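You operate a simulated robot arm through the tools that you are given. There is no shell and no other tool.

You run a simulated robot arm. Do the job below in one go: nothing can be reset, and whatever is moved stays where it is left.

## Task
Move the contactor from the bay to the wide place on the rail.
Fine: switch off before the guard opens; guard shut again, keeper bar forward.

Only the result counts: the job must be done as asked and must still hold three seconds after the hand-in. Knocking over, shifting, dropping, spilling or breaking anything else fails it.

## Robot
A 7-joint arm with a three-finger gripper, fixed in place. Base frame: the origin is on the floor under the middle of its stand, x ahead of it, y to its left, z up. Lengths are in mm, angles in degrees, forces in N, time in s.
It reaches about 1342 mm from its shoulder. Its first joint turns from -166.0 to 166.0 degrees. Payload 2.69 kg.
The TCP is the grasp point between the finger pads, 30 mm short of the fingertips. In the tool frame z runs along the fingers and y along their closing line. The gripper opens to 128 mm; its body begins 117 mm behind the TCP.
Orientation is that of the tool frame in the base frame, as a unit quaternion [x, y, z, w]. With the fingers straight down and closing along the base's y, the tool's x points along the base's -x, its y along +y and its z along -z.

## Interface
- The arm moves only by the tool jog_arm. Its argument "deltas" is a list of rows, each a list of 3 entries, a list of its own where there are three numbers: the turn, a rotation vector about the base's x, y, z in degrees, then the shift along the base's x, y, z in cm, then the finger opening in cm, from 0 to 12.8. In form: [[[wx, wy, wz], [tx, ty, tz], hand], ...]. A call has 1 to 20 rows; each row shifts and turns the commanded pose from where the row before left it. Each row takes 0.2 s and may step no farther than 50 mm and 8.6 degrees from the row before; otherwise, or with a gripper value out of range, the whole call is refused. A pose out of reach is approached as far as the arm can. The call stops where the force on the tool passes 40 N (or 10 N more than at its start, if that is more) or the arm is blocked; 0.2 s more then pass. The fingers move at their own pace (about 127 mm/s each) and stop on an object; they squeeze with about 41 N. The grip force told is the motor's: it shows also when the fingers shut on nothing. Time passes only in rows, and 0.2 s behind the last, so rows that do not move let the fingers close. It gives the time, the measured TCP pose, the force on the tool (base axes), the opening and the grip force at its end, in the units of the frame above (readings bear some noise), with the torque about the TCP (base axes, N m) and any sound that the robot's microphone picked up.
- Cameras (640 x 400 px; columns grow to the right, rows downward): "scene" is fixed at [50.4, -500.7, 1538.3]; the picture's right is [0.51, -0.86, 0.00], its down [-0.50, -0.30, -0.81] and it looks along [0.70, 0.42, -0.58] (base axes); focal length 309 px, centre (320, 200). "wrist" rides on the gripper at [58, 54, -131] in the tool frame; the picture's right is [-0.68, 0.74, 0.00], its down [-0.62, -0.56, -0.55] and it looks along [-0.40, -0.37, 0.84] (tool axes); focal length 234 px, centre (320, 200). There is no depth. A picture from a camera that has moved, and an enlarged one, comes with that camera's place and axes in the base frame and with its lens.
- camera(camera): a new picture of that camera. No time passes.
- slide_trunk(by): moves the trunk up (or, below 0, down) by that many mm; the arm rides with it, the base frame stays. It gives what a move gives, with no picture.
- close_up(camera, box): a new picture of the part [left, top, right, bottom] of that camera's present view, enlarged. No time passes.
- hand_in(): hands the job in; it is judged then, once.

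Places have to be worked out from the pictures, the camera data and where the tool is seen. Open the gripper and draw the arm clear of the work before you hand the job in, unless the task says otherwise.

The tools are called after "Emit:" by a JSON object that holds its "name" and its "arguments". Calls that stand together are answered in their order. jog_arm: Moves the arm, as the interface text tells. Its arguments: {"type":"object","properties":{"deltas":{"type":"array"}},"required":["deltas"]} The other tools are called the same way: slide_trunk (by) moves the trunk up or down; camera (camera) takes a picture; close_up (camera, box) takes an enlarged picture of a part of a camera's view; hand_in () hands the job in.

At the start:

```text
t: 0.0
position: [701.1, 315.4, 1260.9]
ee_rot: [0.0, 1.0, 0.0, 0.0]
wrist_force: [0.5, -0.2, 0.2]
wrist_torque: [0.01, 0.02, -0.02]
width: 127.8
grip_force: 0.0
trunk travel left (down, up): [-150.0, 200.0]
```

scene: 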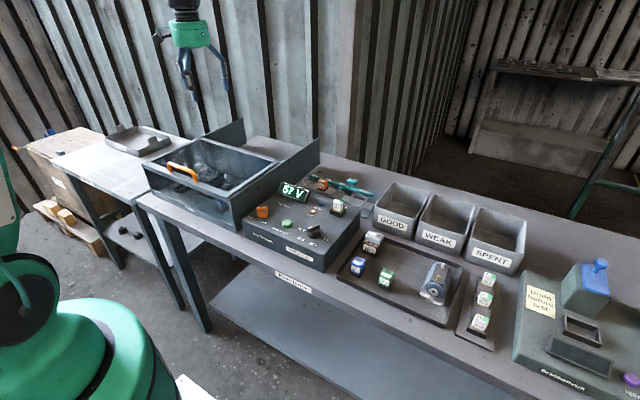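
wrist: 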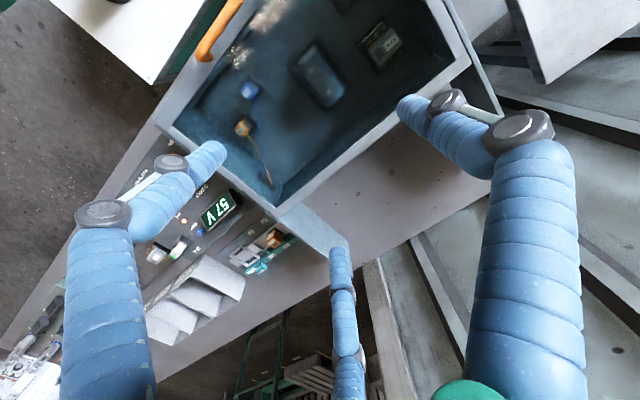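

I start by looking closely at the work area: the guarded bay on the left, the control console with the 57 V display, and the rest of the bench.

Emit:
{"name": "close_up", "arguments": {"camera": "scene", "box": [130, 110, 330, 235]}}

Emit:
{"name": "close_up", "arguments": {"camera": "scene", "box": [230, 160, 390, 280]}}

Emit:
{"name": "close_up", "arguments": {"camera": "scene", "box": [330, 170, 540, 370]}}

Emit:
{"name": "close_up", "arguments": {"camera": "wrist", "box": [140, 0, 460, 200]}}

Emit:
{"name": "close_up", "arguments": {"camera": "wrist", "box": [0, 150, 320, 400]}}

```text
3.20 times, centred on (230, 172) of scene
camera zoom: at [50.4, -500.7, 1538.3], right [0.51, -0.86, 0.0], down [-0.5, -0.3, -0.81], along [0.7, 0.42, -0.58], focal length 989 px, centre (608, 288)
```

zoom: 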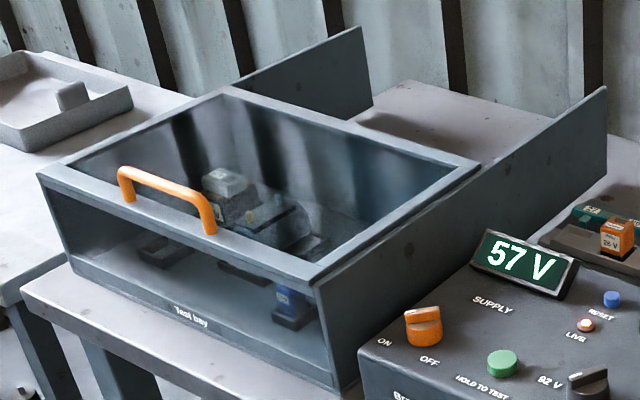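

```text
3.33 times, centred on (310, 220) of scene
camera zoom: at [50.4, -500.7, 1538.3], right [0.51, -0.86, 0.0], down [-0.5, -0.3, -0.81], along [0.7, 0.42, -0.58], focal length 1030 px, centre (353, 133)
```

zoom: 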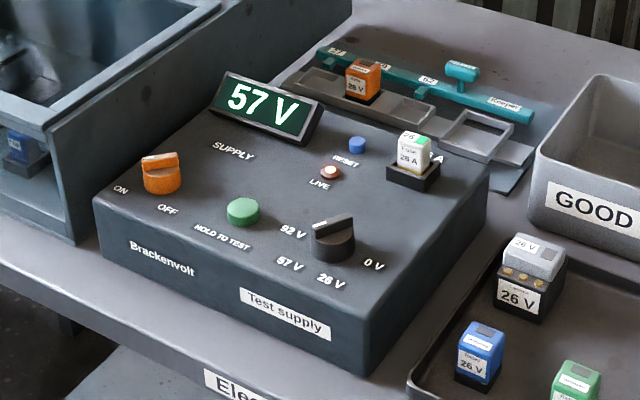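

```text
2.00 times, centred on (435, 270) of scene
camera zoom: at [50.4, -500.7, 1538.3], right [0.51, -0.86, 0.0], down [-0.5, -0.3, -0.81], along [0.7, 0.42, -0.58], focal length 618 px, centre (90, 60)
```

zoom: 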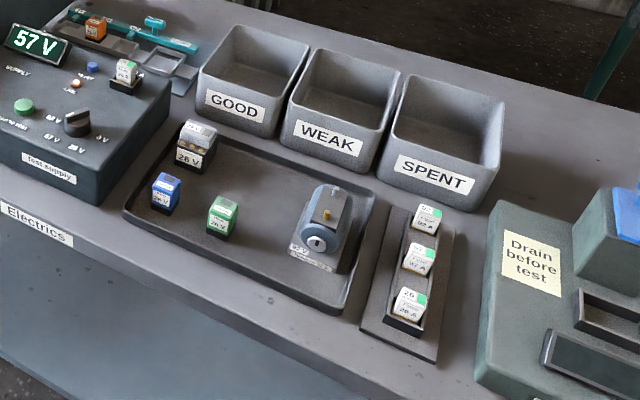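

```text
2.00 times, centred on (300, 100) of wrist
camera zoom: at [642.6, 368.3, 1392.1], right [0.68, 0.74, 0.0], down [0.62, -0.56, 0.55], along [0.4, -0.37, -0.84], focal length 468 px, centre (360, 400)
```

zoom: 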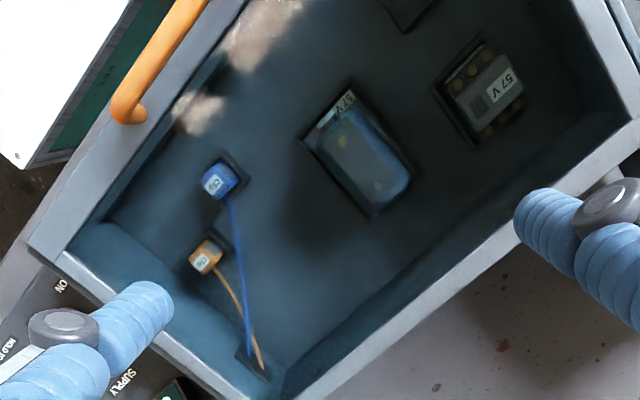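

```text
1.60 times, centred on (160, 275) of wrist
camera zoom: at [642.6, 368.3, 1392.1], right [0.68, 0.74, 0.0], down [0.62, -0.56, 0.55], along [0.4, -0.37, -0.84], focal length 375 px, centre (576, 80)
```

zoom: 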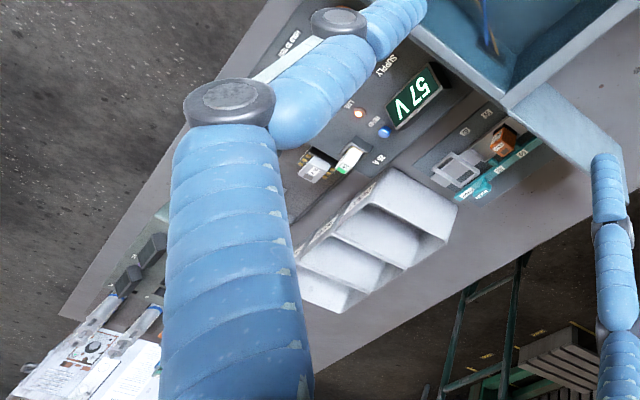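

The bay has a glass guard with an orange handle, the console reads 57 V, and a teal rail with a keeper bar sits behind the console. I zoom further on the rail, the switch and the bay contents.

Emit:
{"name": "close_up", "arguments": {"camera": "scene", "box": [300, 165, 390, 221]}}

Emit:
{"name": "close_up", "arguments": {"camera": "scene", "box": [240, 190, 330, 246]}}

Emit:
{"name": "close_up", "arguments": {"camera": "scene", "box": [140, 150, 250, 220]}}

Emit:
{"name": "close_up", "arguments": {"camera": "wrist", "box": [280, 0, 440, 100]}}

Emit:
{"name": "close_up", "arguments": {"camera": "wrist", "box": [180, 180, 300, 280]}}

Emit:
{"name": "close_up", "arguments": {"camera": "scene", "box": [340, 220, 400, 260]}}

```text
7.11 times, centred on (345, 193) of scene
camera zoom: at [50.4, -500.7, 1538.3], right [0.51, -0.86, 0.0], down [-0.5, -0.3, -0.81], along [0.7, 0.42, -0.58], focal length 2197 px, centre (142, 250)
```

zoom: 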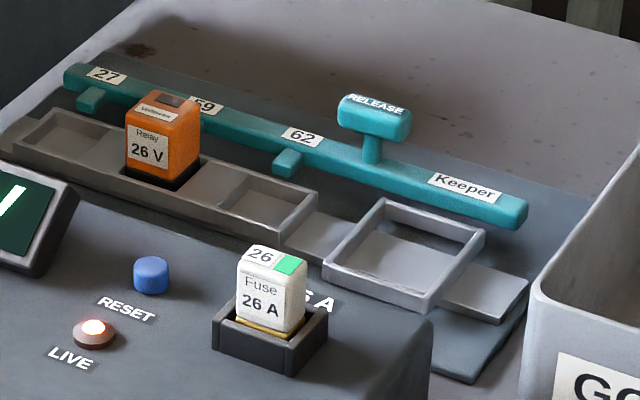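

```text
7.11 times, centred on (285, 218) of scene
camera zoom: at [50.4, -500.7, 1538.3], right [0.51, -0.86, 0.0], down [-0.5, -0.3, -0.81], along [0.7, 0.42, -0.58], focal length 2197 px, centre (569, 72)
```

zoom: 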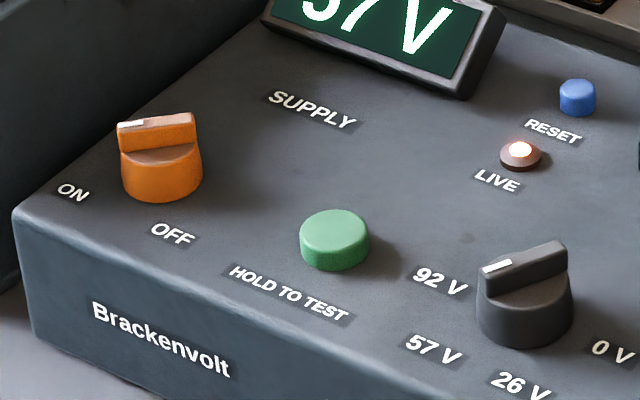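

```text
5.71 times, centred on (195, 185) of scene
camera zoom: at [50.4, -500.7, 1538.3], right [0.51, -0.86, 0.0], down [-0.5, -0.3, -0.81], along [0.7, 0.42, -0.58], focal length 1765 px, centre (1034, 286)
```

zoom: 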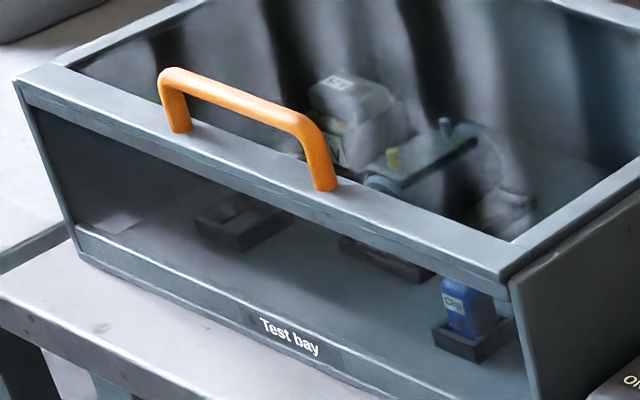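

```text
4.00 times, centred on (360, 50) of wrist
camera zoom: at [642.6, 368.3, 1392.1], right [0.68, 0.74, 0.0], down [0.62, -0.56, 0.55], along [0.4, -0.37, -0.84], focal length 937 px, centre (160, 800)
```

zoom: 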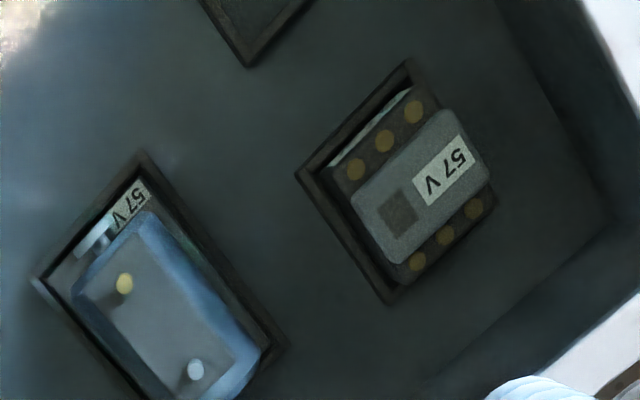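

```text
4.00 times, centred on (240, 230) of wrist
camera zoom: at [642.6, 368.3, 1392.1], right [0.68, 0.74, 0.0], down [0.62, -0.56, 0.55], along [0.4, -0.37, -0.84], focal length 937 px, centre (640, 80)
```

zoom: 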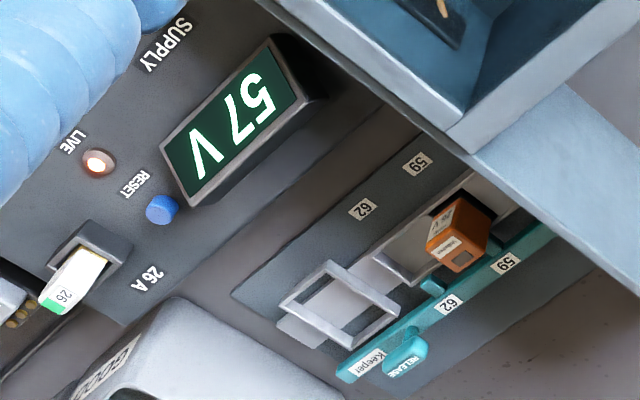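

```text
10.00 times, centred on (370, 240) of scene
camera zoom: at [50.4, -500.7, 1538.3], right [0.51, -0.86, 0.0], down [-0.5, -0.3, -0.81], along [0.7, 0.42, -0.58], focal length 3089 px, centre (-180, -200)
```

zoom: 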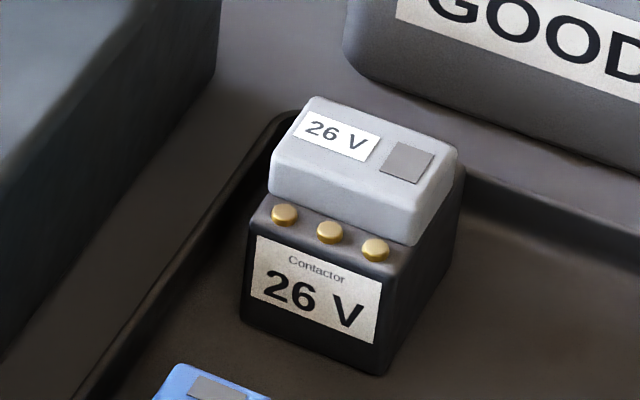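

The contactor is the grey-topped 57 V block in the bay, and the wide place looks like the light frame at the right end of the rail; the supply switch appears to be at ON. I'll close the fingers part way in free air to learn how they move.

Emit:
{"name": "jog_arm", "arguments": {"deltas": [[[0, 0, 0], [0, 0, 0], 6], [[0, 0, 0], [0, 0, 0], 6], [[0, 0, 0], [0, 0, 0], 6]]}}

Emit:
{"name": "camera", "arguments": {"camera": "wrist"}}

Emit:
{"name": "close_up", "arguments": {"camera": "scene", "box": [130, 0, 250, 110]}}

```text
t: 0.8
position: [701.3, 314.4, 1260.8]
ee_rot: [0.0, 1.0, 0.0, 0.0]
wrist_force: [0.1, 0.2, 0.1]
wrist_torque: [-0.02, 0.0, 0.0]
width: 59.9
grip_force: 0.0
trunk travel left (down, up): [-150.0, 200.0]
```

```text
taken
camera wrist: at [642.7, 368.3, 1392.1], right [0.68, 0.74, 0.0], down [0.62, -0.56, 0.55], along [0.4, -0.37, -0.84], focal length 234 px, centre (320, 200)
```

wrist: 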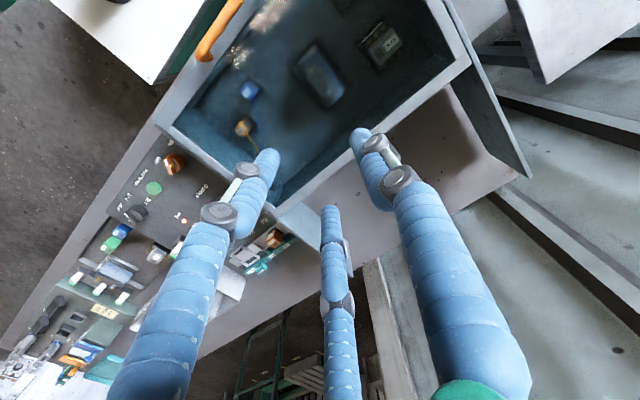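

```text
3.64 times, centred on (190, 55) of scene
camera zoom: at [50.4, -500.7, 1538.3], right [0.51, -0.86, 0.0], down [-0.5, -0.3, -0.81], along [0.7, 0.42, -0.58], focal length 1123 px, centre (793, 727)
```

zoom: 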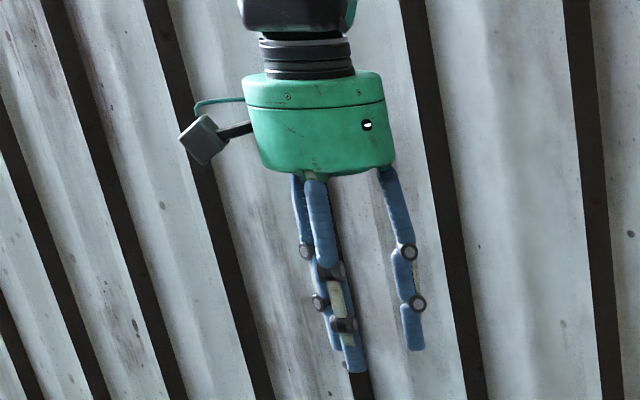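

The three fingers close radially, 120° apart, onto the TCP axis. I'll move the hand over the console at a safe height to view the switch, rail and display from above.

Emit:
{"name": "jog_arm", "arguments": {"deltas": [[[0, 0, 0], [-1.15, -3.8, -1.5], 12.8], [[0, 0, 0], [-1.15, -3.8, -1.5], 12.8], [[0, 0, 0], [-1.15, -3.8, -1.5], 12.8], [[0, 0, 0], [-1.15, -3.8, -1.5], 12.8], [[0, 0, 0], [-1.15, -3.8, -1.5], 12.8], [[0, 0, 0], [-1.15, -3.8, -1.5], 12.8], [[0, 0, 0], [-1.15, -3.8, -1.5], 12.8]]}}

Emit:
{"name": "camera", "arguments": {"camera": "wrist"}}

Emit:
{"name": "camera", "arguments": {"camera": "scene"}}

```text
t: 2.4
position: [618.0, 49.2, 1155.3]
ee_rot: [-0.001, 1.0, 0.0, -0.001]
wrist_force: [-1.0, -0.1, -0.7]
wrist_torque: [-0.04, 0.0, 0.0]
width: 127.9
grip_force: 0.2
trunk travel left (down, up): [-150.0, 200.0]
```

```text
taken
camera wrist: at [559.1, 101.3, 1286.5], right [0.68, 0.74, 0.0], down [0.62, -0.56, 0.55], along [0.4, -0.37, -0.84], focal length 234 px, centre (320, 200)
```

wrist: 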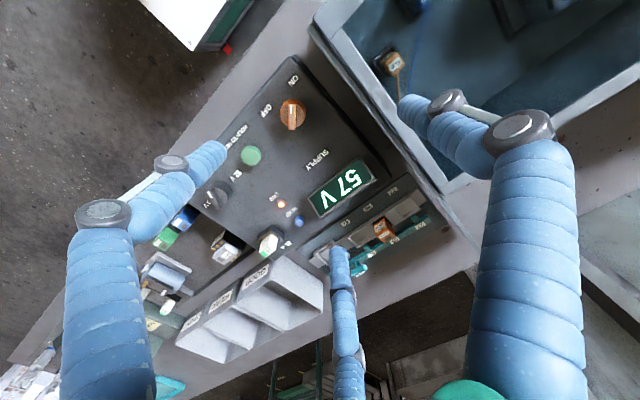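

```text
taken
```

scene: 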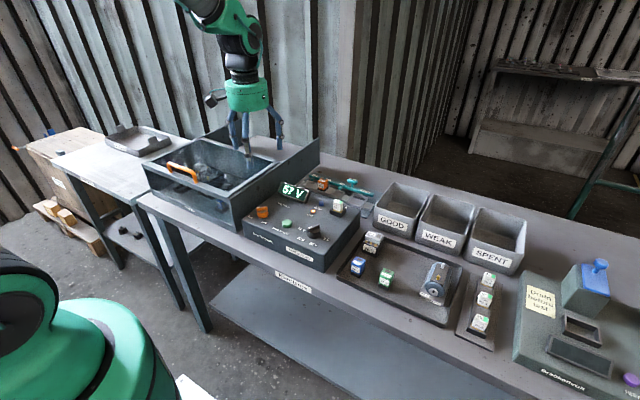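

I zoom on the console and rail from this new viewpoint to measure positions and label details.

Emit:
{"name": "close_up", "arguments": {"camera": "wrist", "box": [220, 60, 380, 160]}}

Emit:
{"name": "close_up", "arguments": {"camera": "wrist", "box": [280, 160, 460, 280]}}

Emit:
{"name": "close_up", "arguments": {"camera": "wrist", "box": [300, 0, 640, 210]}}

```text
4.00 times, centred on (300, 110) of wrist
camera zoom: at [559.1, 101.3, 1286.5], right [0.68, 0.74, 0.0], down [0.62, -0.56, 0.55], along [0.4, -0.37, -0.84], focal length 937 px, centre (400, 560)
```

zoom: 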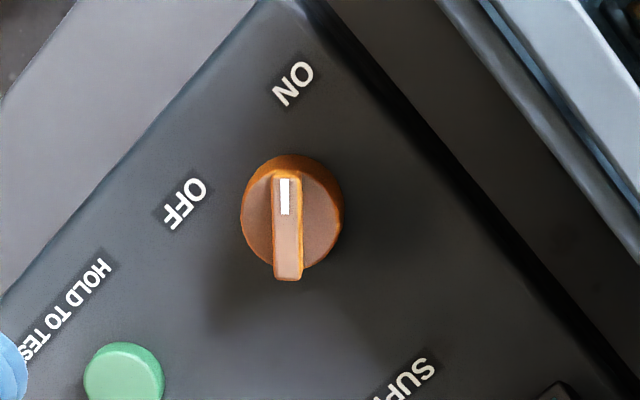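

```text
3.33 times, centred on (370, 220) of wrist
camera zoom: at [559.1, 101.3, 1286.5], right [0.68, 0.74, 0.0], down [0.62, -0.56, 0.55], along [0.4, -0.37, -0.84], focal length 781 px, centre (153, 133)
```

zoom: 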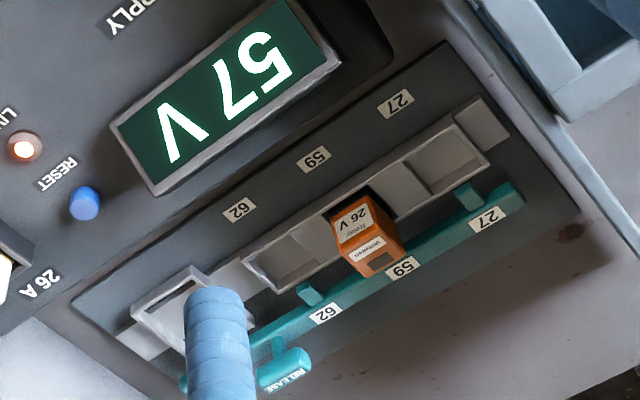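

```text
1.88 times, centred on (470, 105) of wrist
camera zoom: at [559.1, 101.3, 1286.5], right [0.68, 0.74, 0.0], down [0.62, -0.56, 0.55], along [0.4, -0.37, -0.84], focal length 441 px, centre (38, 379)
```

zoom: 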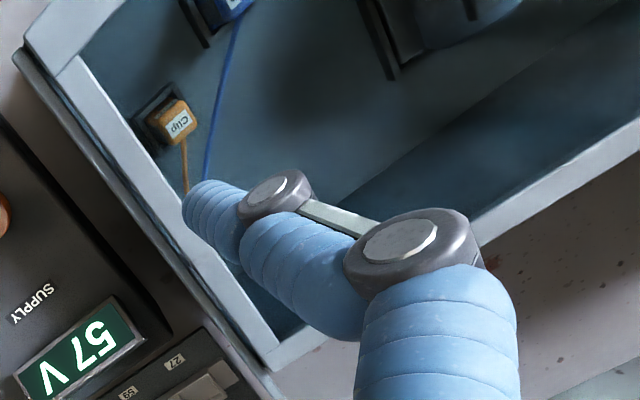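

Scene and wrist rays disagree by a couple of centimetres, so I check the scene camera's calibration by looking at where the hand appears in it.

Emit:
{"name": "close_up", "arguments": {"camera": "scene", "box": [190, 70, 310, 170]}}

```text
4.00 times, centred on (250, 120) of scene
camera zoom: at [50.4, -500.7, 1538.3], right [0.51, -0.86, 0.0], down [-0.5, -0.3, -0.81], along [0.7, 0.42, -0.58], focal length 1236 px, centre (600, 520)
```

zoom: 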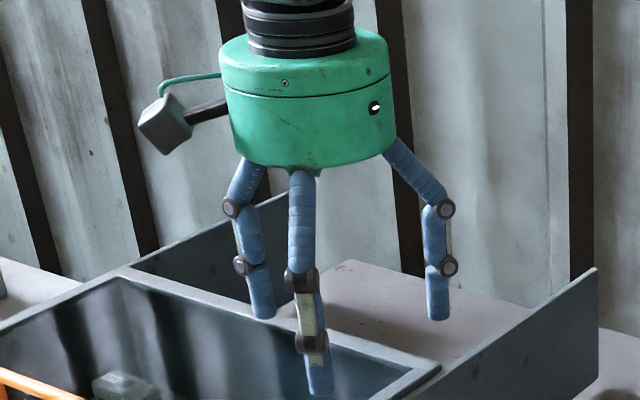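

The calibration is consistent once height is included: the knob top is near (588, 25, 970), the guard's front right corner near (540, 109, 1016). I lower the hand above the knob, still clear of everything, for a finer look.

Emit:
{"name": "jog_arm", "arguments": {"deltas": [[[0, 0, 0], [-1.5, -1.18, -3.7], 7], [[0, 0, 0], [-1.5, -1.18, -3.7], 7], [[0, 0, 0], [0, 0, 0], 7]]}}

Emit:
{"name": "camera", "arguments": {"camera": "wrist"}}

Emit:
{"name": "close_up", "arguments": {"camera": "scene", "box": [200, 100, 330, 250]}}

```text
t: 3.2
position: [590.2, 24.1, 1081.9]
ee_rot: [-0.001, 1.0, 0.0, 0.0]
wrist_force: [-0.6, -0.3, 0.2]
wrist_torque: [0.02, 0.05, 0.04]
width: 70.1
grip_force: 0.1
trunk travel left (down, up): [-150.0, 200.0]
```

```text
taken
camera wrist: at [531.1, 78.2, 1213.6], right [0.68, 0.74, 0.0], down [0.62, -0.57, 0.55], along [0.4, -0.37, -0.84], focal length 234 px, centre (320, 200)
```

wrist: 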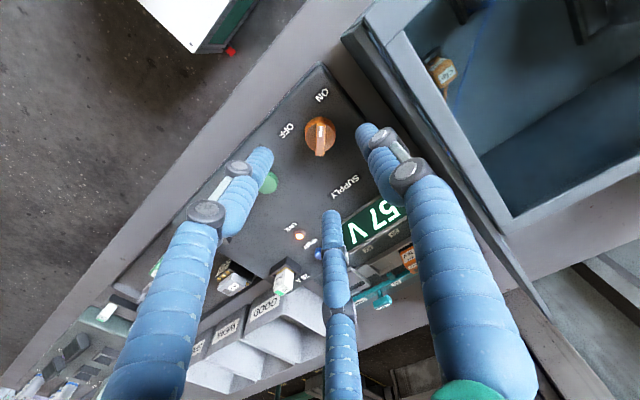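

```text
2.67 times, centred on (265, 175) of scene
camera zoom: at [50.4, -500.7, 1538.3], right [0.51, -0.86, 0.0], down [-0.5, -0.3, -0.81], along [0.7, 0.42, -0.58], focal length 824 px, centre (467, 267)
```

zoom: 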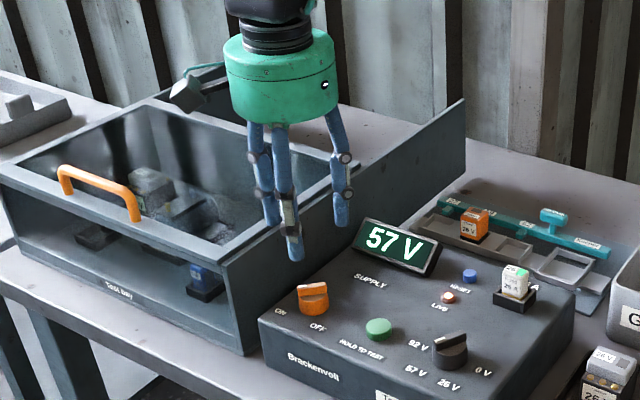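

The knob sits about 4 mm in −x and 3 mm in +y of the tool axis, with the console surface near z 945. I centre over it and descend to put the fingertips just around the knob's height, then look again.

Emit:
{"name": "jog_arm", "arguments": {"deltas": [[[0, 0, 0], [-0.19, 0.12, -3.0], 6.5], [[0, 0, 0], [-0.19, 0.12, -3.0], 6.5], [[0, 0, 0], [0, 0, -1.7], 6.5]]}}

Emit:
{"name": "camera", "arguments": {"camera": "wrist"}}

Emit:
{"name": "close_up", "arguments": {"camera": "scene", "box": [210, 140, 320, 250]}}

```text
t: 4.0
position: [587.4, 28.3, 1006.7]
ee_rot: [0.0, 1.0, 0.0, 0.001]
wrist_force: [1.1, -1.1, 0.1]
wrist_torque: [0.02, 0.03, 0.02]
width: 65.0
grip_force: 0.0
trunk travel left (down, up): [-150.0, 200.0]
```

```text
taken
camera wrist: at [528.5, 81.6, 1137.1], right [0.68, 0.74, 0.0], down [0.62, -0.56, 0.55], along [0.4, -0.37, -0.84], focal length 234 px, centre (320, 200)
```

wrist: 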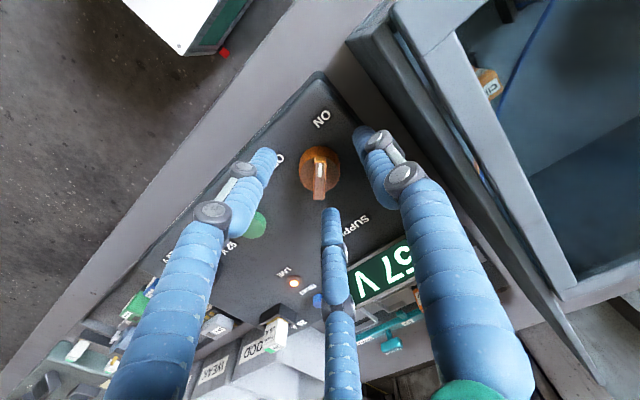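

```text
3.64 times, centred on (265, 195) of scene
camera zoom: at [50.4, -500.7, 1538.3], right [0.51, -0.86, 0.0], down [-0.5, -0.3, -0.81], along [0.7, 0.42, -0.58], focal length 1123 px, centre (520, 218)
```

zoom: 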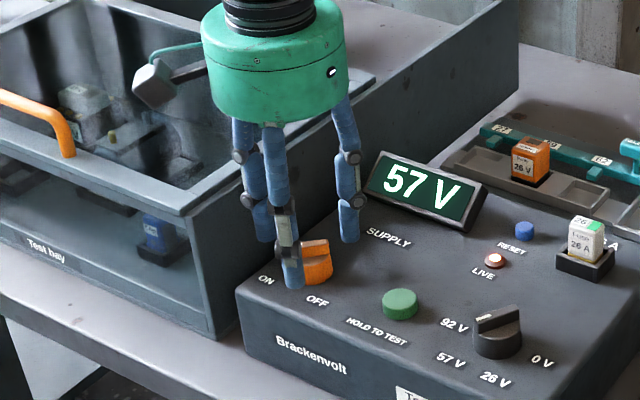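

The knob is within about 1.5 mm of the tool axis. I descend about 24 mm so the fingertips straddle the knob body, staying just off the console, and close gently.

Emit:
{"name": "jog_arm", "arguments": {"deltas": [[[0, 0, 0], [-0.05, -0.05, -1.2], 6.5], [[0, 0, 0], [-0.05, -0.05, -1.2], 6.5], [[0, 0, 0], [0, 0, 0], 6.5]]}}

Emit:
{"name": "close_up", "arguments": {"camera": "scene", "box": [220, 160, 320, 240]}}

Emit:
{"name": "close_up", "arguments": {"camera": "wrist", "box": [220, 80, 420, 260]}}

```text
t: 4.8
position: [585.5, 28.0, 983.2]
ee_rot: [0.0, 1.0, 0.0, 0.002]
wrist_force: [-4.1, 6.0, 25.6]
wrist_torque: [-0.44, 1.01, -0.4]
width: 68.8
grip_force: 2.6
trunk travel left (down, up): [-150.0, 200.0]
```

```text
5.00 times, centred on (270, 200) of scene
camera zoom: at [50.4, -500.7, 1538.3], right [0.51, -0.86, 0.0], down [-0.5, -0.3, -0.81], along [0.7, 0.42, -0.58], focal length 1545 px, centre (570, 200)
```

zoom: 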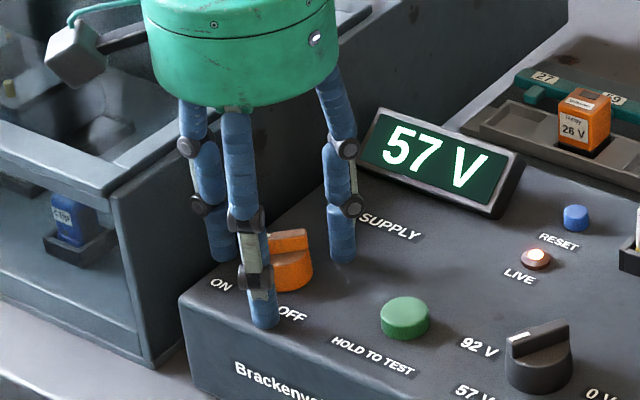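

```text
2.22 times, centred on (320, 170) of wrist
camera zoom: at [527.2, 80.4, 1114.9], right [0.68, 0.74, 0.0], down [0.61, -0.57, 0.55], along [0.41, -0.37, -0.83], focal length 520 px, centre (320, 267)
```

zoom: 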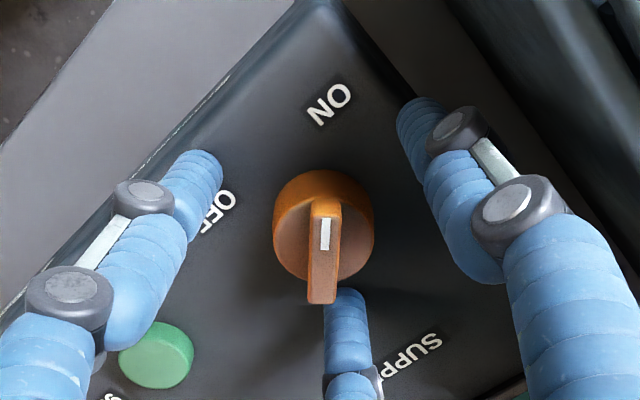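

The fingertips have just touched the console (25 N), so its surface is at about z 953. I lift 5 mm, recentre by about (+3, −2.5) mm, and close on the knob.

Emit:
{"name": "jog_arm", "arguments": {"deltas": [[[0, 0, 0], [0.0, 0.0, 0.5], 6.5], [[0, 0, 0], [0.25, -0.2, 0], 6.0], [[0, 0, 0], [0, 0, 0], 4.5], [[0, 0, 0], [0, 0, 0], 3.5], [[0, 0, 0], [0, 0, 0], 2.5]]}}

Emit:
{"name": "close_up", "arguments": {"camera": "wrist", "box": [220, 80, 420, 260]}}

```text
t: 6.0
position: [589.1, 25.2, 986.0]
ee_rot: [0.0, 1.0, 0.0, 0.0]
wrist_force: [7.9, -0.9, -4.1]
wrist_torque: [0.08, -0.24, 0.05]
width: 33.7
grip_force: 45.2
trunk travel left (down, up): [-150.0, 200.0]
```

```text
2.22 times, centred on (320, 170) of wrist
camera zoom: at [530.4, 78.2, 1116.9], right [0.68, 0.74, 0.0], down [0.62, -0.57, 0.55], along [0.4, -0.37, -0.84], focal length 520 px, centre (320, 267)
```

zoom: 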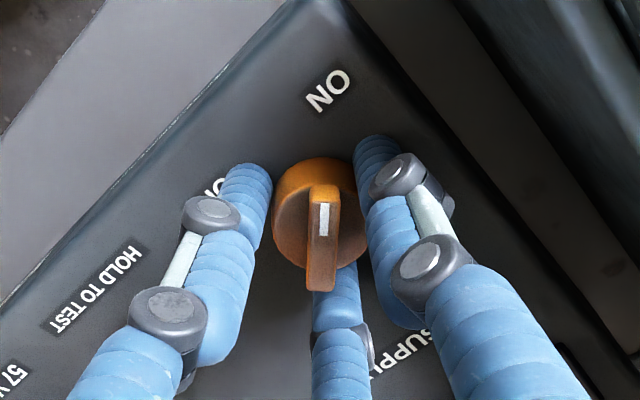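

The knob is gripped (33.7 mm, 45 N). OFF lies 90° counter-clockwise seen from above, so I start turning about +z.

Emit:
{"name": "jog_arm", "arguments": {"deltas": [[[0, 0, 8], [0, 0, 0], 2.5], [[0, 0, 8], [0, 0, 0], 2.5], [[0, 0, 8], [0, 0, 0], 2.5], [[0, 0, 8], [0, 0, 0], 2.5], [[0, 0, 8], [0, 0, 0], 2.5]]}}

Emit:
{"name": "camera", "arguments": {"camera": "wrist"}}

Emit:
{"name": "close_up", "arguments": {"camera": "scene", "box": [220, 160, 320, 240]}}

```text
t: 7.2
position: [589.5, 24.8, 984.8]
ee_rot: [-0.343, 0.939, 0.0, 0.0]
wrist_force: [18.5, 3.0, 0.4]
wrist_torque: [0.24, -0.39, -0.03]
width: 33.0
grip_force: 45.2
trunk travel left (down, up): [-150.0, 200.0]
```

```text
taken
camera wrist: at [510.0, 28.1, 1117.0], right [0.04, 1.0, 0.0], down [0.83, -0.04, 0.55], along [0.55, -0.02, -0.84], focal length 234 px, centre (320, 200)
```

wrist: 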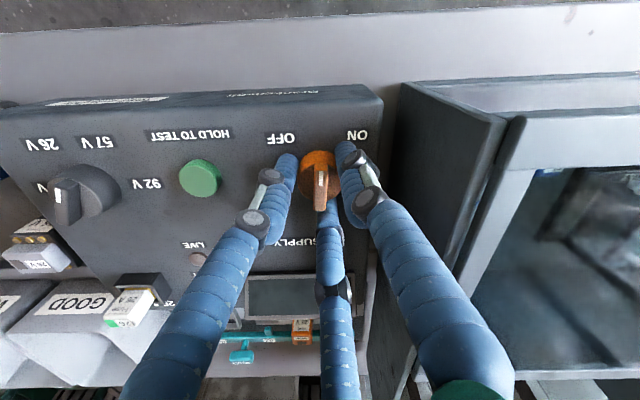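

```text
5.00 times, centred on (270, 200) of scene
camera zoom: at [50.4, -500.7, 1538.3], right [0.51, -0.86, 0.0], down [-0.5, -0.3, -0.81], along [0.7, 0.42, -0.58], focal length 1545 px, centre (570, 200)
```

zoom: 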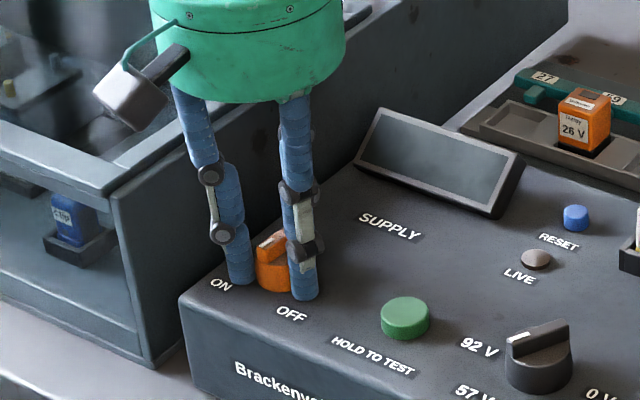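

The display and the LIVE lamp have gone dark partway. I finish the turn so the pointer sits fully at OFF.

Emit:
{"name": "jog_arm", "arguments": {"deltas": [[[0, 0, 8.2], [0, 0, 0], 2.5], [[0, 0, 8.2], [0, 0, 0], 2.5], [[0, 0, 8.2], [0, 0, 0], 2.5], [[0, 0, 8.2], [0, 0, 0], 2.5], [[0, 0, 8.2], [0, 0, 0], 2.5], [[0, 0, 8], [0, 0, 0], 2.5]]}}

Emit:
{"name": "camera", "arguments": {"camera": "wrist"}}

Emit:
{"name": "close_up", "arguments": {"camera": "scene", "box": [220, 160, 320, 240]}}

```text
t: 8.6
position: [590.1, 24.4, 985.2]
ee_rot: [-0.702, 0.712, -0.001, 0.001]
wrist_force: [18.8, 9.2, 14.1]
wrist_torque: [0.46, -0.32, 0.02]
width: 32.8
grip_force: 45.0
trunk travel left (down, up): [-150.0, 200.0]
```

```text
taken
camera wrist: at [534.9, -33.0, 1117.0], right [-0.73, 0.69, 0.0], down [0.57, 0.61, 0.55], along [0.38, 0.4, -0.84], focal length 234 px, centre (320, 200)
```

wrist: 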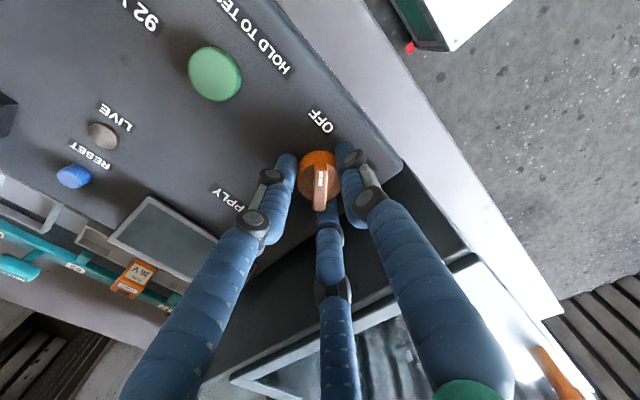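

```text
5.00 times, centred on (270, 200) of scene
camera zoom: at [50.4, -500.7, 1538.3], right [0.51, -0.86, 0.0], down [-0.5, -0.3, -0.81], along [0.7, 0.42, -0.58], focal length 1545 px, centre (570, 200)
```

zoom: 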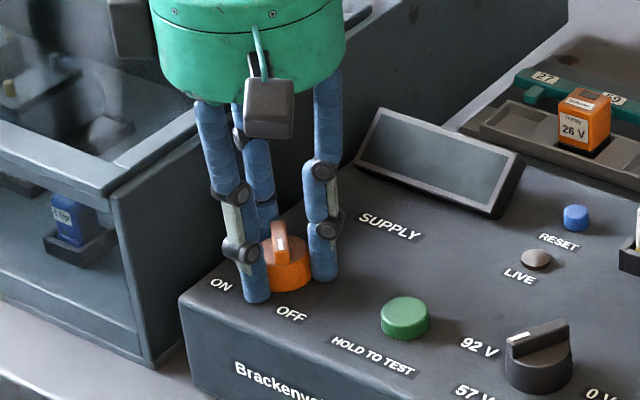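

The pointer is on OFF and the supply reads dark. I open the fingers, rise clear, and travel at height over to the guard handle, estimated around (553, 311) with its bar top near z 1060.

Emit:
{"name": "jog_arm", "arguments": {"deltas": [[[0, 0, 0], [0, 0, 0], 6.5], [[0, 0, 0], [0, 0, 0], 6.5], [[0, 0, 0], [0, 0, 3], 6.5], [[0, 0, 0], [0, 0, 4.5], 6.5], [[0, 0, 0], [0, 0, 4.8], 6.5], [[0, 0, 0], [0, 0, 4.8], 6.5], [[0, 0, 0], [-0.5, 4.7, 1], 6.5], [[0, 0, 0], [-0.5, 4.7, 0], 6.5], [[0, 0, 0], [-0.5, 4.7, 0], 6.5], [[0, 0, 0], [-0.5, 4.7, 0], 6.5], [[0, 0, 0], [-0.5, 4.7, 0], 6.5], [[0, 0, 0], [-0.5, 4.7, 0], 6.5]]}}

Emit:
{"name": "camera", "arguments": {"camera": "wrist"}}

Emit:
{"name": "camera", "arguments": {"camera": "scene"}}

```text
t: 11.2
position: [558.1, 304.9, 1165.4]
ee_rot: [-0.701, 0.713, -0.001, 0.0]
wrist_force: [-0.6, -0.4, 0.1]
wrist_torque: [0.03, 0.02, -0.01]
width: 65.2
grip_force: 0.0
trunk travel left (down, up): [-150.0, 200.0]
```

```text
taken
camera wrist: at [504.0, 248.0, 1295.9], right [-0.72, 0.69, 0.0], down [0.58, 0.61, 0.55], along [0.38, 0.4, -0.84], focal length 234 px, centre (320, 200)
```

wrist: 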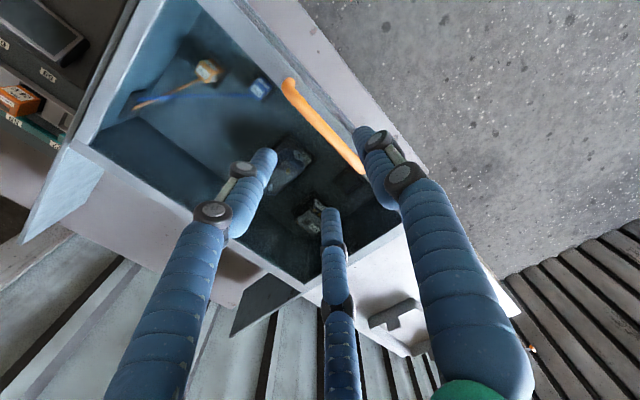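

```text
taken
```

scene: 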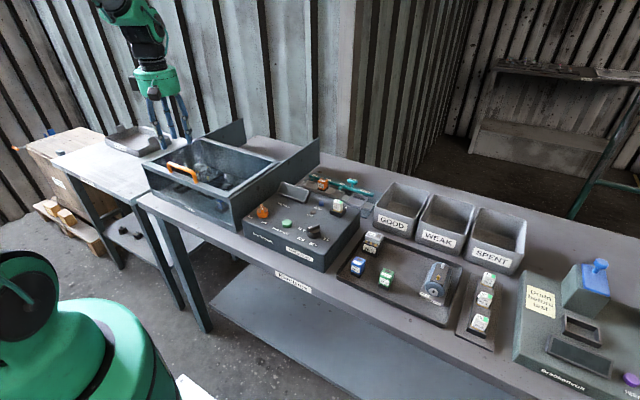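

The handle shows at roughly x 547, y 250–363. I zoom to measure its line and the guard edges precisely, to know the slide direction.

Emit:
{"name": "close_up", "arguments": {"camera": "wrist", "box": [60, 0, 300, 150]}}

Emit:
{"name": "close_up", "arguments": {"camera": "wrist", "box": [200, 60, 440, 210]}}

Emit:
{"name": "close_up", "arguments": {"camera": "wrist", "box": [200, 180, 440, 330]}}

Emit:
{"name": "close_up", "arguments": {"camera": "scene", "box": [130, 110, 330, 235]}}

```text
2.67 times, centred on (180, 75) of wrist
camera zoom: at [504.0, 248.0, 1295.9], right [-0.72, 0.69, 0.0], down [0.58, 0.61, 0.55], along [0.38, 0.4, -0.84], focal length 624 px, centre (693, 533)
```

zoom: 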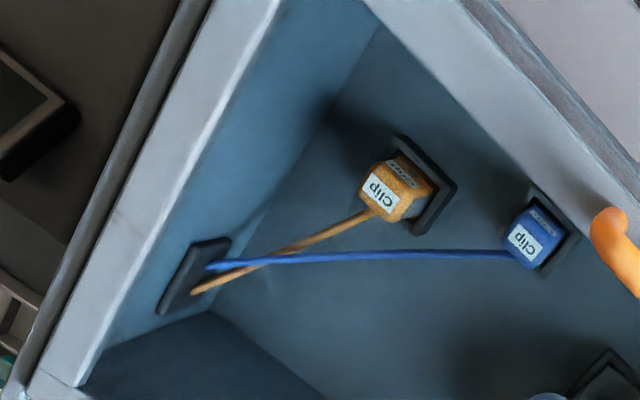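

```text
2.67 times, centred on (320, 135) of wrist
camera zoom: at [504.0, 248.0, 1295.9], right [-0.72, 0.69, 0.0], down [0.58, 0.61, 0.55], along [0.38, 0.4, -0.84], focal length 624 px, centre (320, 373)
```

zoom: 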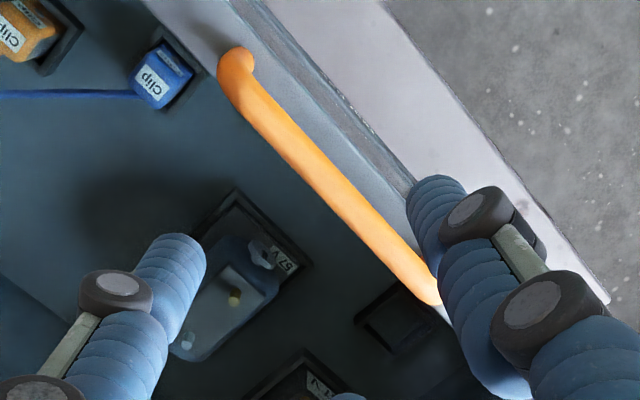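

```text
2.67 times, centred on (320, 255) of wrist
camera zoom: at [504.0, 248.0, 1295.9], right [-0.72, 0.69, 0.0], down [0.58, 0.61, 0.55], along [0.38, 0.4, -0.84], focal length 624 px, centre (320, 53)
```

zoom: 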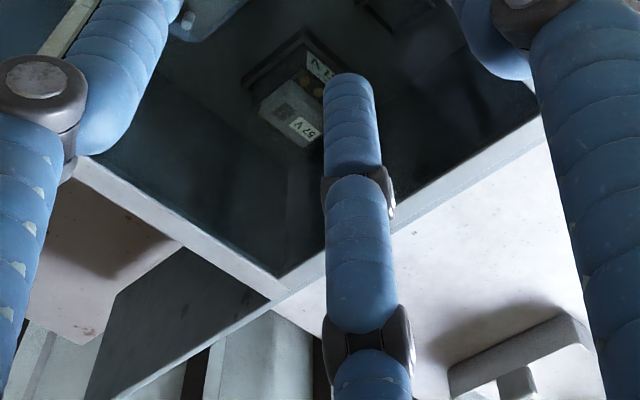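

```text
3.20 times, centred on (230, 172) of scene
camera zoom: at [50.4, -500.7, 1538.3], right [0.51, -0.86, 0.0], down [-0.5, -0.3, -0.81], along [0.7, 0.42, -0.58], focal length 989 px, centre (608, 288)
```

zoom: 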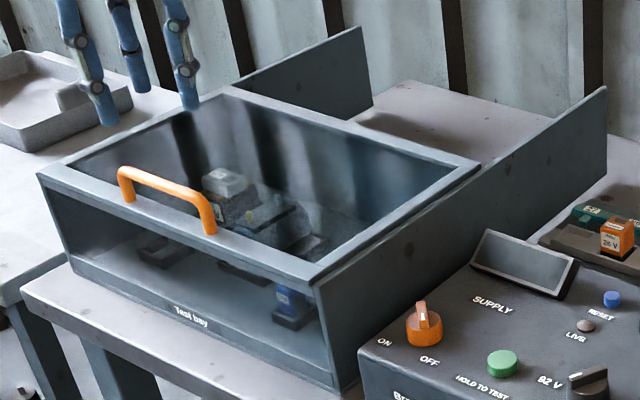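

The handle centre line is near x 547, y 306, with the guard sliding along roughly ±x. I shift over it and come down to just above the bar for a check.

Emit:
{"name": "jog_arm", "arguments": {"deltas": [[[0, 0, 0], [-1.1, 0.1, -2], 6.5], [[0, 0, 0], [0, 0, -3], 6.5], [[0, 0, 0], [0, 0, -1.2], 6.5]]}}

Emit:
{"name": "camera", "arguments": {"camera": "wrist"}}

Emit:
{"name": "close_up", "arguments": {"camera": "scene", "box": [130, 90, 250, 210]}}

```text
t: 12.0
position: [548.2, 307.8, 1102.7]
ee_rot: [-0.702, 0.713, 0.0, 0.0]
wrist_force: [0.9, 0.6, 0.8]
wrist_torque: [-0.01, 0.0, 0.0]
width: 65.1
grip_force: 0.0
trunk travel left (down, up): [-150.0, 200.0]
```

```text
taken
camera wrist: at [493.2, 250.0, 1235.2], right [-0.73, 0.69, 0.0], down [0.58, 0.61, 0.55], along [0.38, 0.4, -0.84], focal length 234 px, centre (320, 200)
```

wrist: 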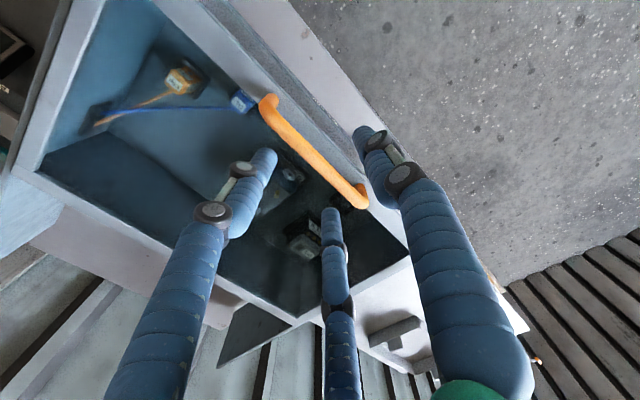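

```text
3.33 times, centred on (190, 150) of scene
camera zoom: at [50.4, -500.7, 1538.3], right [0.51, -0.86, 0.0], down [-0.5, -0.3, -0.81], along [0.7, 0.42, -0.58], focal length 1030 px, centre (753, 367)
```

zoom: 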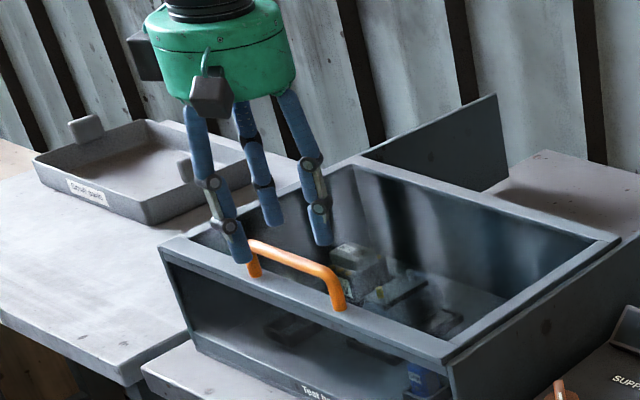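

The bar sits at about x 544, y 248–359, nearly parallel to y. I shift 4 mm back and descend so the fingers straddle the bar with tips below it but clear of the frame.

Emit:
{"name": "jog_arm", "arguments": {"deltas": [[[0, 0, 0], [-0.4, -0.3, -1.5], 6.5], [[0, 0, 0], [0, 0, -1.5], 6.5], [[0, 0, 0], [0, 0, -1.0], 6.5], [[0, 0, 0], [0, 0, 0], 6.5]]}}

Emit:
{"name": "camera", "arguments": {"camera": "wrist"}}

Emit:
{"name": "close_up", "arguments": {"camera": "scene", "box": [130, 110, 230, 210]}}

```text
t: 13.0
position: [545.0, 305.0, 1063.6]
ee_rot: [-0.701, 0.714, 0.001, 0.0]
wrist_force: [0.3, -0.2, 0.0]
wrist_torque: [0.02, -0.01, 0.01]
width: 65.2
grip_force: 0.1
trunk travel left (down, up): [-150.0, 200.0]
```

```text
taken
camera wrist: at [489.4, 247.6, 1195.4], right [-0.72, 0.69, 0.0], down [0.58, 0.61, 0.55], along [0.38, 0.4, -0.84], focal length 234 px, centre (320, 200)
```

wrist: 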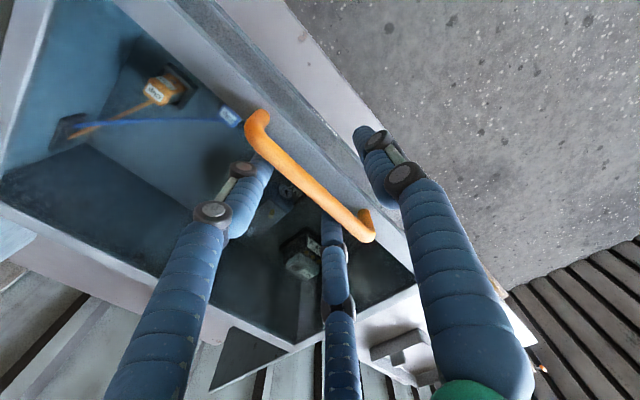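

```text
4.00 times, centred on (180, 160) of scene
camera zoom: at [50.4, -500.7, 1538.3], right [0.51, -0.86, 0.0], down [-0.5, -0.3, -0.81], along [0.7, 0.42, -0.58], focal length 1236 px, centre (880, 360)
```

zoom: 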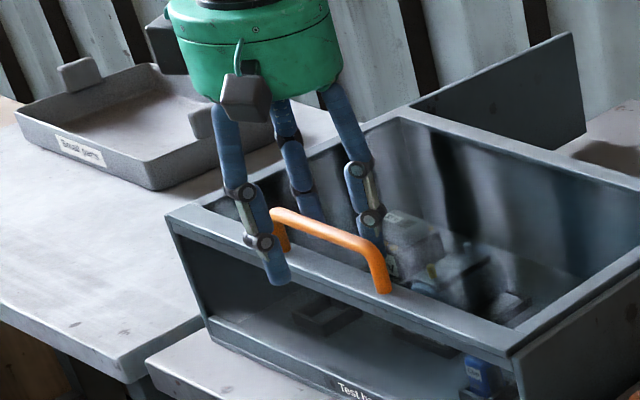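

The fingers straddle the bar at TCP height. I close to a loose cage around it and push the guard a short way back to see whether it slides.

Emit:
{"name": "jog_arm", "arguments": {"deltas": [[[0, 0, 0], [0, 0, 0], 3.6], [[0, 0, 0], [0, 0, 0], 3.6], [[0, 0, 0], [0.8, 0, 0], 3.6], [[0, 0, 0], [0.8, 0, 0], 3.6], [[0, 0, 0], [0.8, 0, 0], 3.6], [[0, 0, 0], [0.8, 0, 0], 3.6], [[0, 0, 0], [0.8, 0, 0], 3.6]]}}

Emit:
{"name": "close_up", "arguments": {"camera": "scene", "box": [130, 90, 330, 240]}}

Emit:
{"name": "camera", "arguments": {"camera": "wrist"}}

```text
t: 14.6
position: [583.5, 304.7, 1065.3]
ee_rot: [-0.701, 0.713, 0.0, -0.001]
wrist_force: [-0.4, -0.2, -0.3]
wrist_torque: [-0.02, -0.01, -0.01]
width: 35.9
grip_force: 0.0
trunk travel left (down, up): [-150.0, 200.0]
```

```text
2.67 times, centred on (230, 165) of scene
camera zoom: at [50.4, -500.7, 1538.3], right [0.51, -0.86, 0.0], down [-0.5, -0.3, -0.81], along [0.7, 0.42, -0.58], focal length 824 px, centre (560, 293)
```

zoom: 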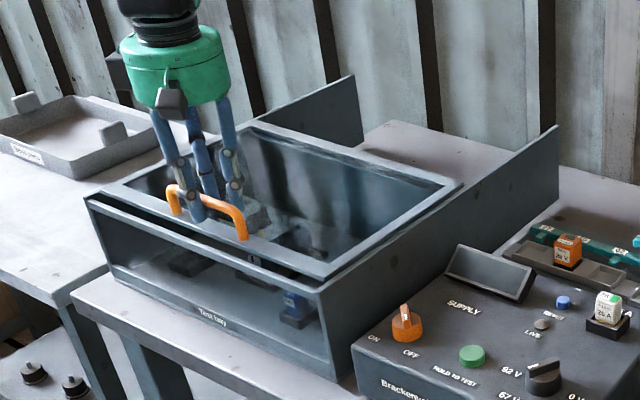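

```text
taken
camera wrist: at [528.8, 246.4, 1196.5], right [-0.72, 0.69, 0.0], down [0.58, 0.61, 0.55], along [0.38, 0.4, -0.84], focal length 234 px, centre (320, 200)
```

wrist: 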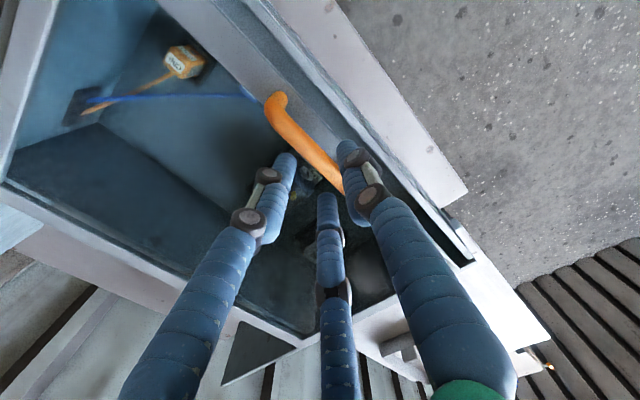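

The guard slides back freely. I keep pushing it along +x.

Emit:
{"name": "jog_arm", "arguments": {"deltas": [[[0, 0, 0], [1.5, 0, 0], 3.6], [[0, 0, 0], [1.8, 0, 0], 3.6], [[0, 0, 0], [1.8, 0, 0], 3.6], [[0, 0, 0], [1.8, 0, 0], 3.6], [[0, 0, 0], [1.8, 0, 0], 3.6], [[0, 0, 0], [1.8, 0, 0], 3.6], [[0, 0, 0], [1.5, 0, 0], 3.6]]}}

Emit:
{"name": "close_up", "arguments": {"camera": "scene", "box": [130, 70, 340, 240]}}

Emit:
{"name": "camera", "arguments": {"camera": "wrist"}}

```text
t: 16.2
position: [703.8, 303.8, 1064.8]
ee_rot: [-0.701, 0.713, -0.001, 0.0]
wrist_force: [-0.3, -0.9, 0.0]
wrist_torque: [-0.01, -0.02, 0.0]
width: 35.9
grip_force: 0.1
trunk travel left (down, up): [-150.0, 200.0]
```

```text
2.35 times, centred on (235, 155) of scene
camera zoom: at [50.4, -500.7, 1538.3], right [0.51, -0.86, 0.0], down [-0.5, -0.3, -0.81], along [0.7, 0.42, -0.58], focal length 727 px, centre (520, 306)
```

zoom: 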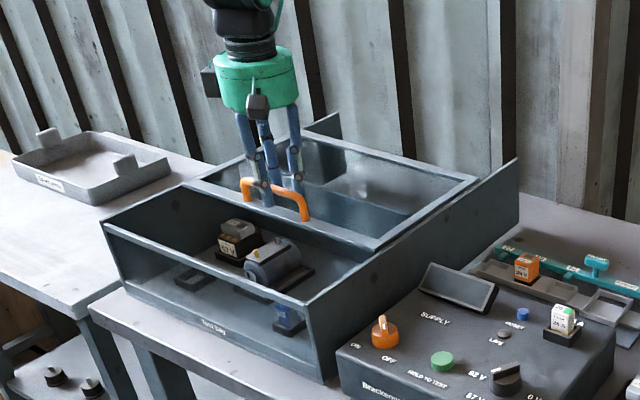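

```text
taken
camera wrist: at [648.9, 246.7, 1195.8], right [-0.73, 0.69, 0.0], down [0.58, 0.61, 0.55], along [0.38, 0.4, -0.84], focal length 234 px, centre (320, 200)
```

wrist: 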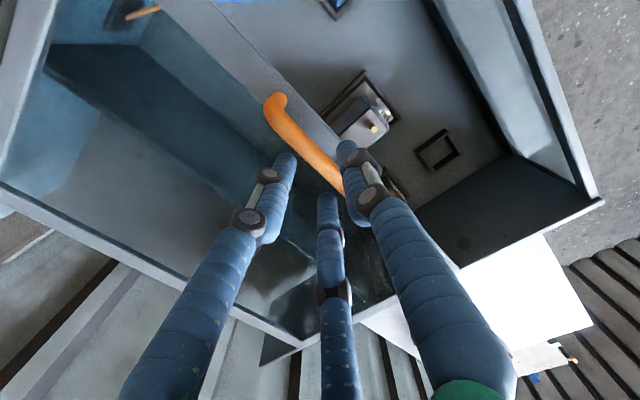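

The guard follows smoothly with no side force. I continue another 125 mm or so until it reaches its rear stop.

Emit:
{"name": "jog_arm", "arguments": {"deltas": [[[0, 0, 0], [1.5, 0, 0], 3.6], [[0, 0, 0], [1.8, 0, 0], 3.6], [[0, 0, 0], [1.8, 0, 0], 3.6], [[0, 0, 0], [1.8, 0, 0], 3.6], [[0, 0, 0], [1.5, 0, 0], 3.6], [[0, 0, 0], [1.2, 0, 0], 3.6], [[0, 0, 0], [1, 0, 0], 3.6], [[0, 0, 0], [1, 0, 0], 3.6]]}}

Emit:
{"name": "close_up", "arguments": {"camera": "scene", "box": [130, 70, 340, 240]}}

Emit:
{"name": "camera", "arguments": {"camera": "wrist"}}

```text
t: 18.0
position: [817.7, 304.5, 1063.1]
ee_rot: [-0.701, 0.714, 0.0, -0.002]
wrist_force: [-28.0, -6.9, 1.8]
wrist_torque: [-0.06, 0.25, 0.21]
width: 54.2
grip_force: 14.0
trunk travel left (down, up): [-150.0, 200.0]
```

```text
2.35 times, centred on (235, 155) of scene
camera zoom: at [50.4, -500.7, 1538.3], right [0.51, -0.86, 0.0], down [-0.5, -0.3, -0.81], along [0.7, 0.42, -0.58], focal length 727 px, centre (520, 306)
```

zoom: 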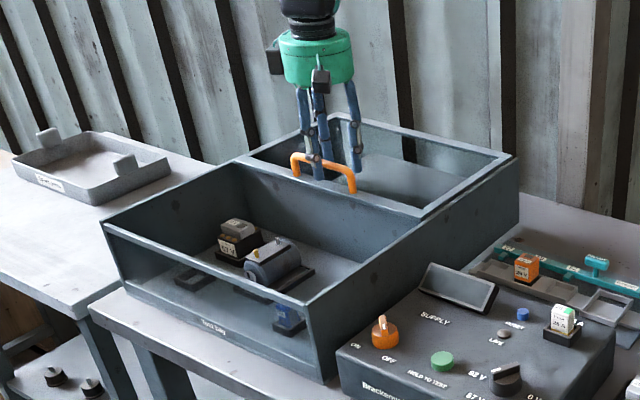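

```text
taken
camera wrist: at [762.9, 246.8, 1195.5], right [-0.73, 0.69, 0.0], down [0.58, 0.61, 0.55], along [0.37, 0.4, -0.84], focal length 234 px, centre (320, 200)
```

wrist: 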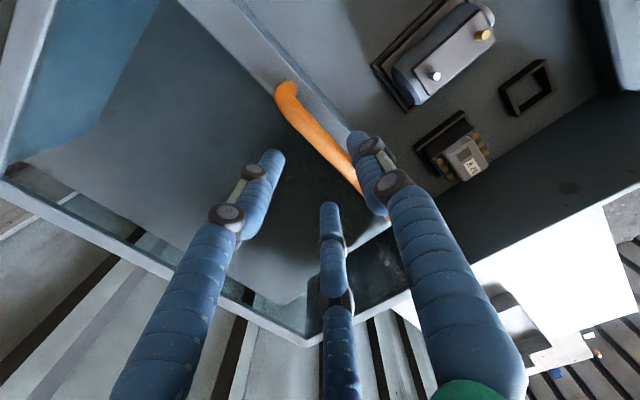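

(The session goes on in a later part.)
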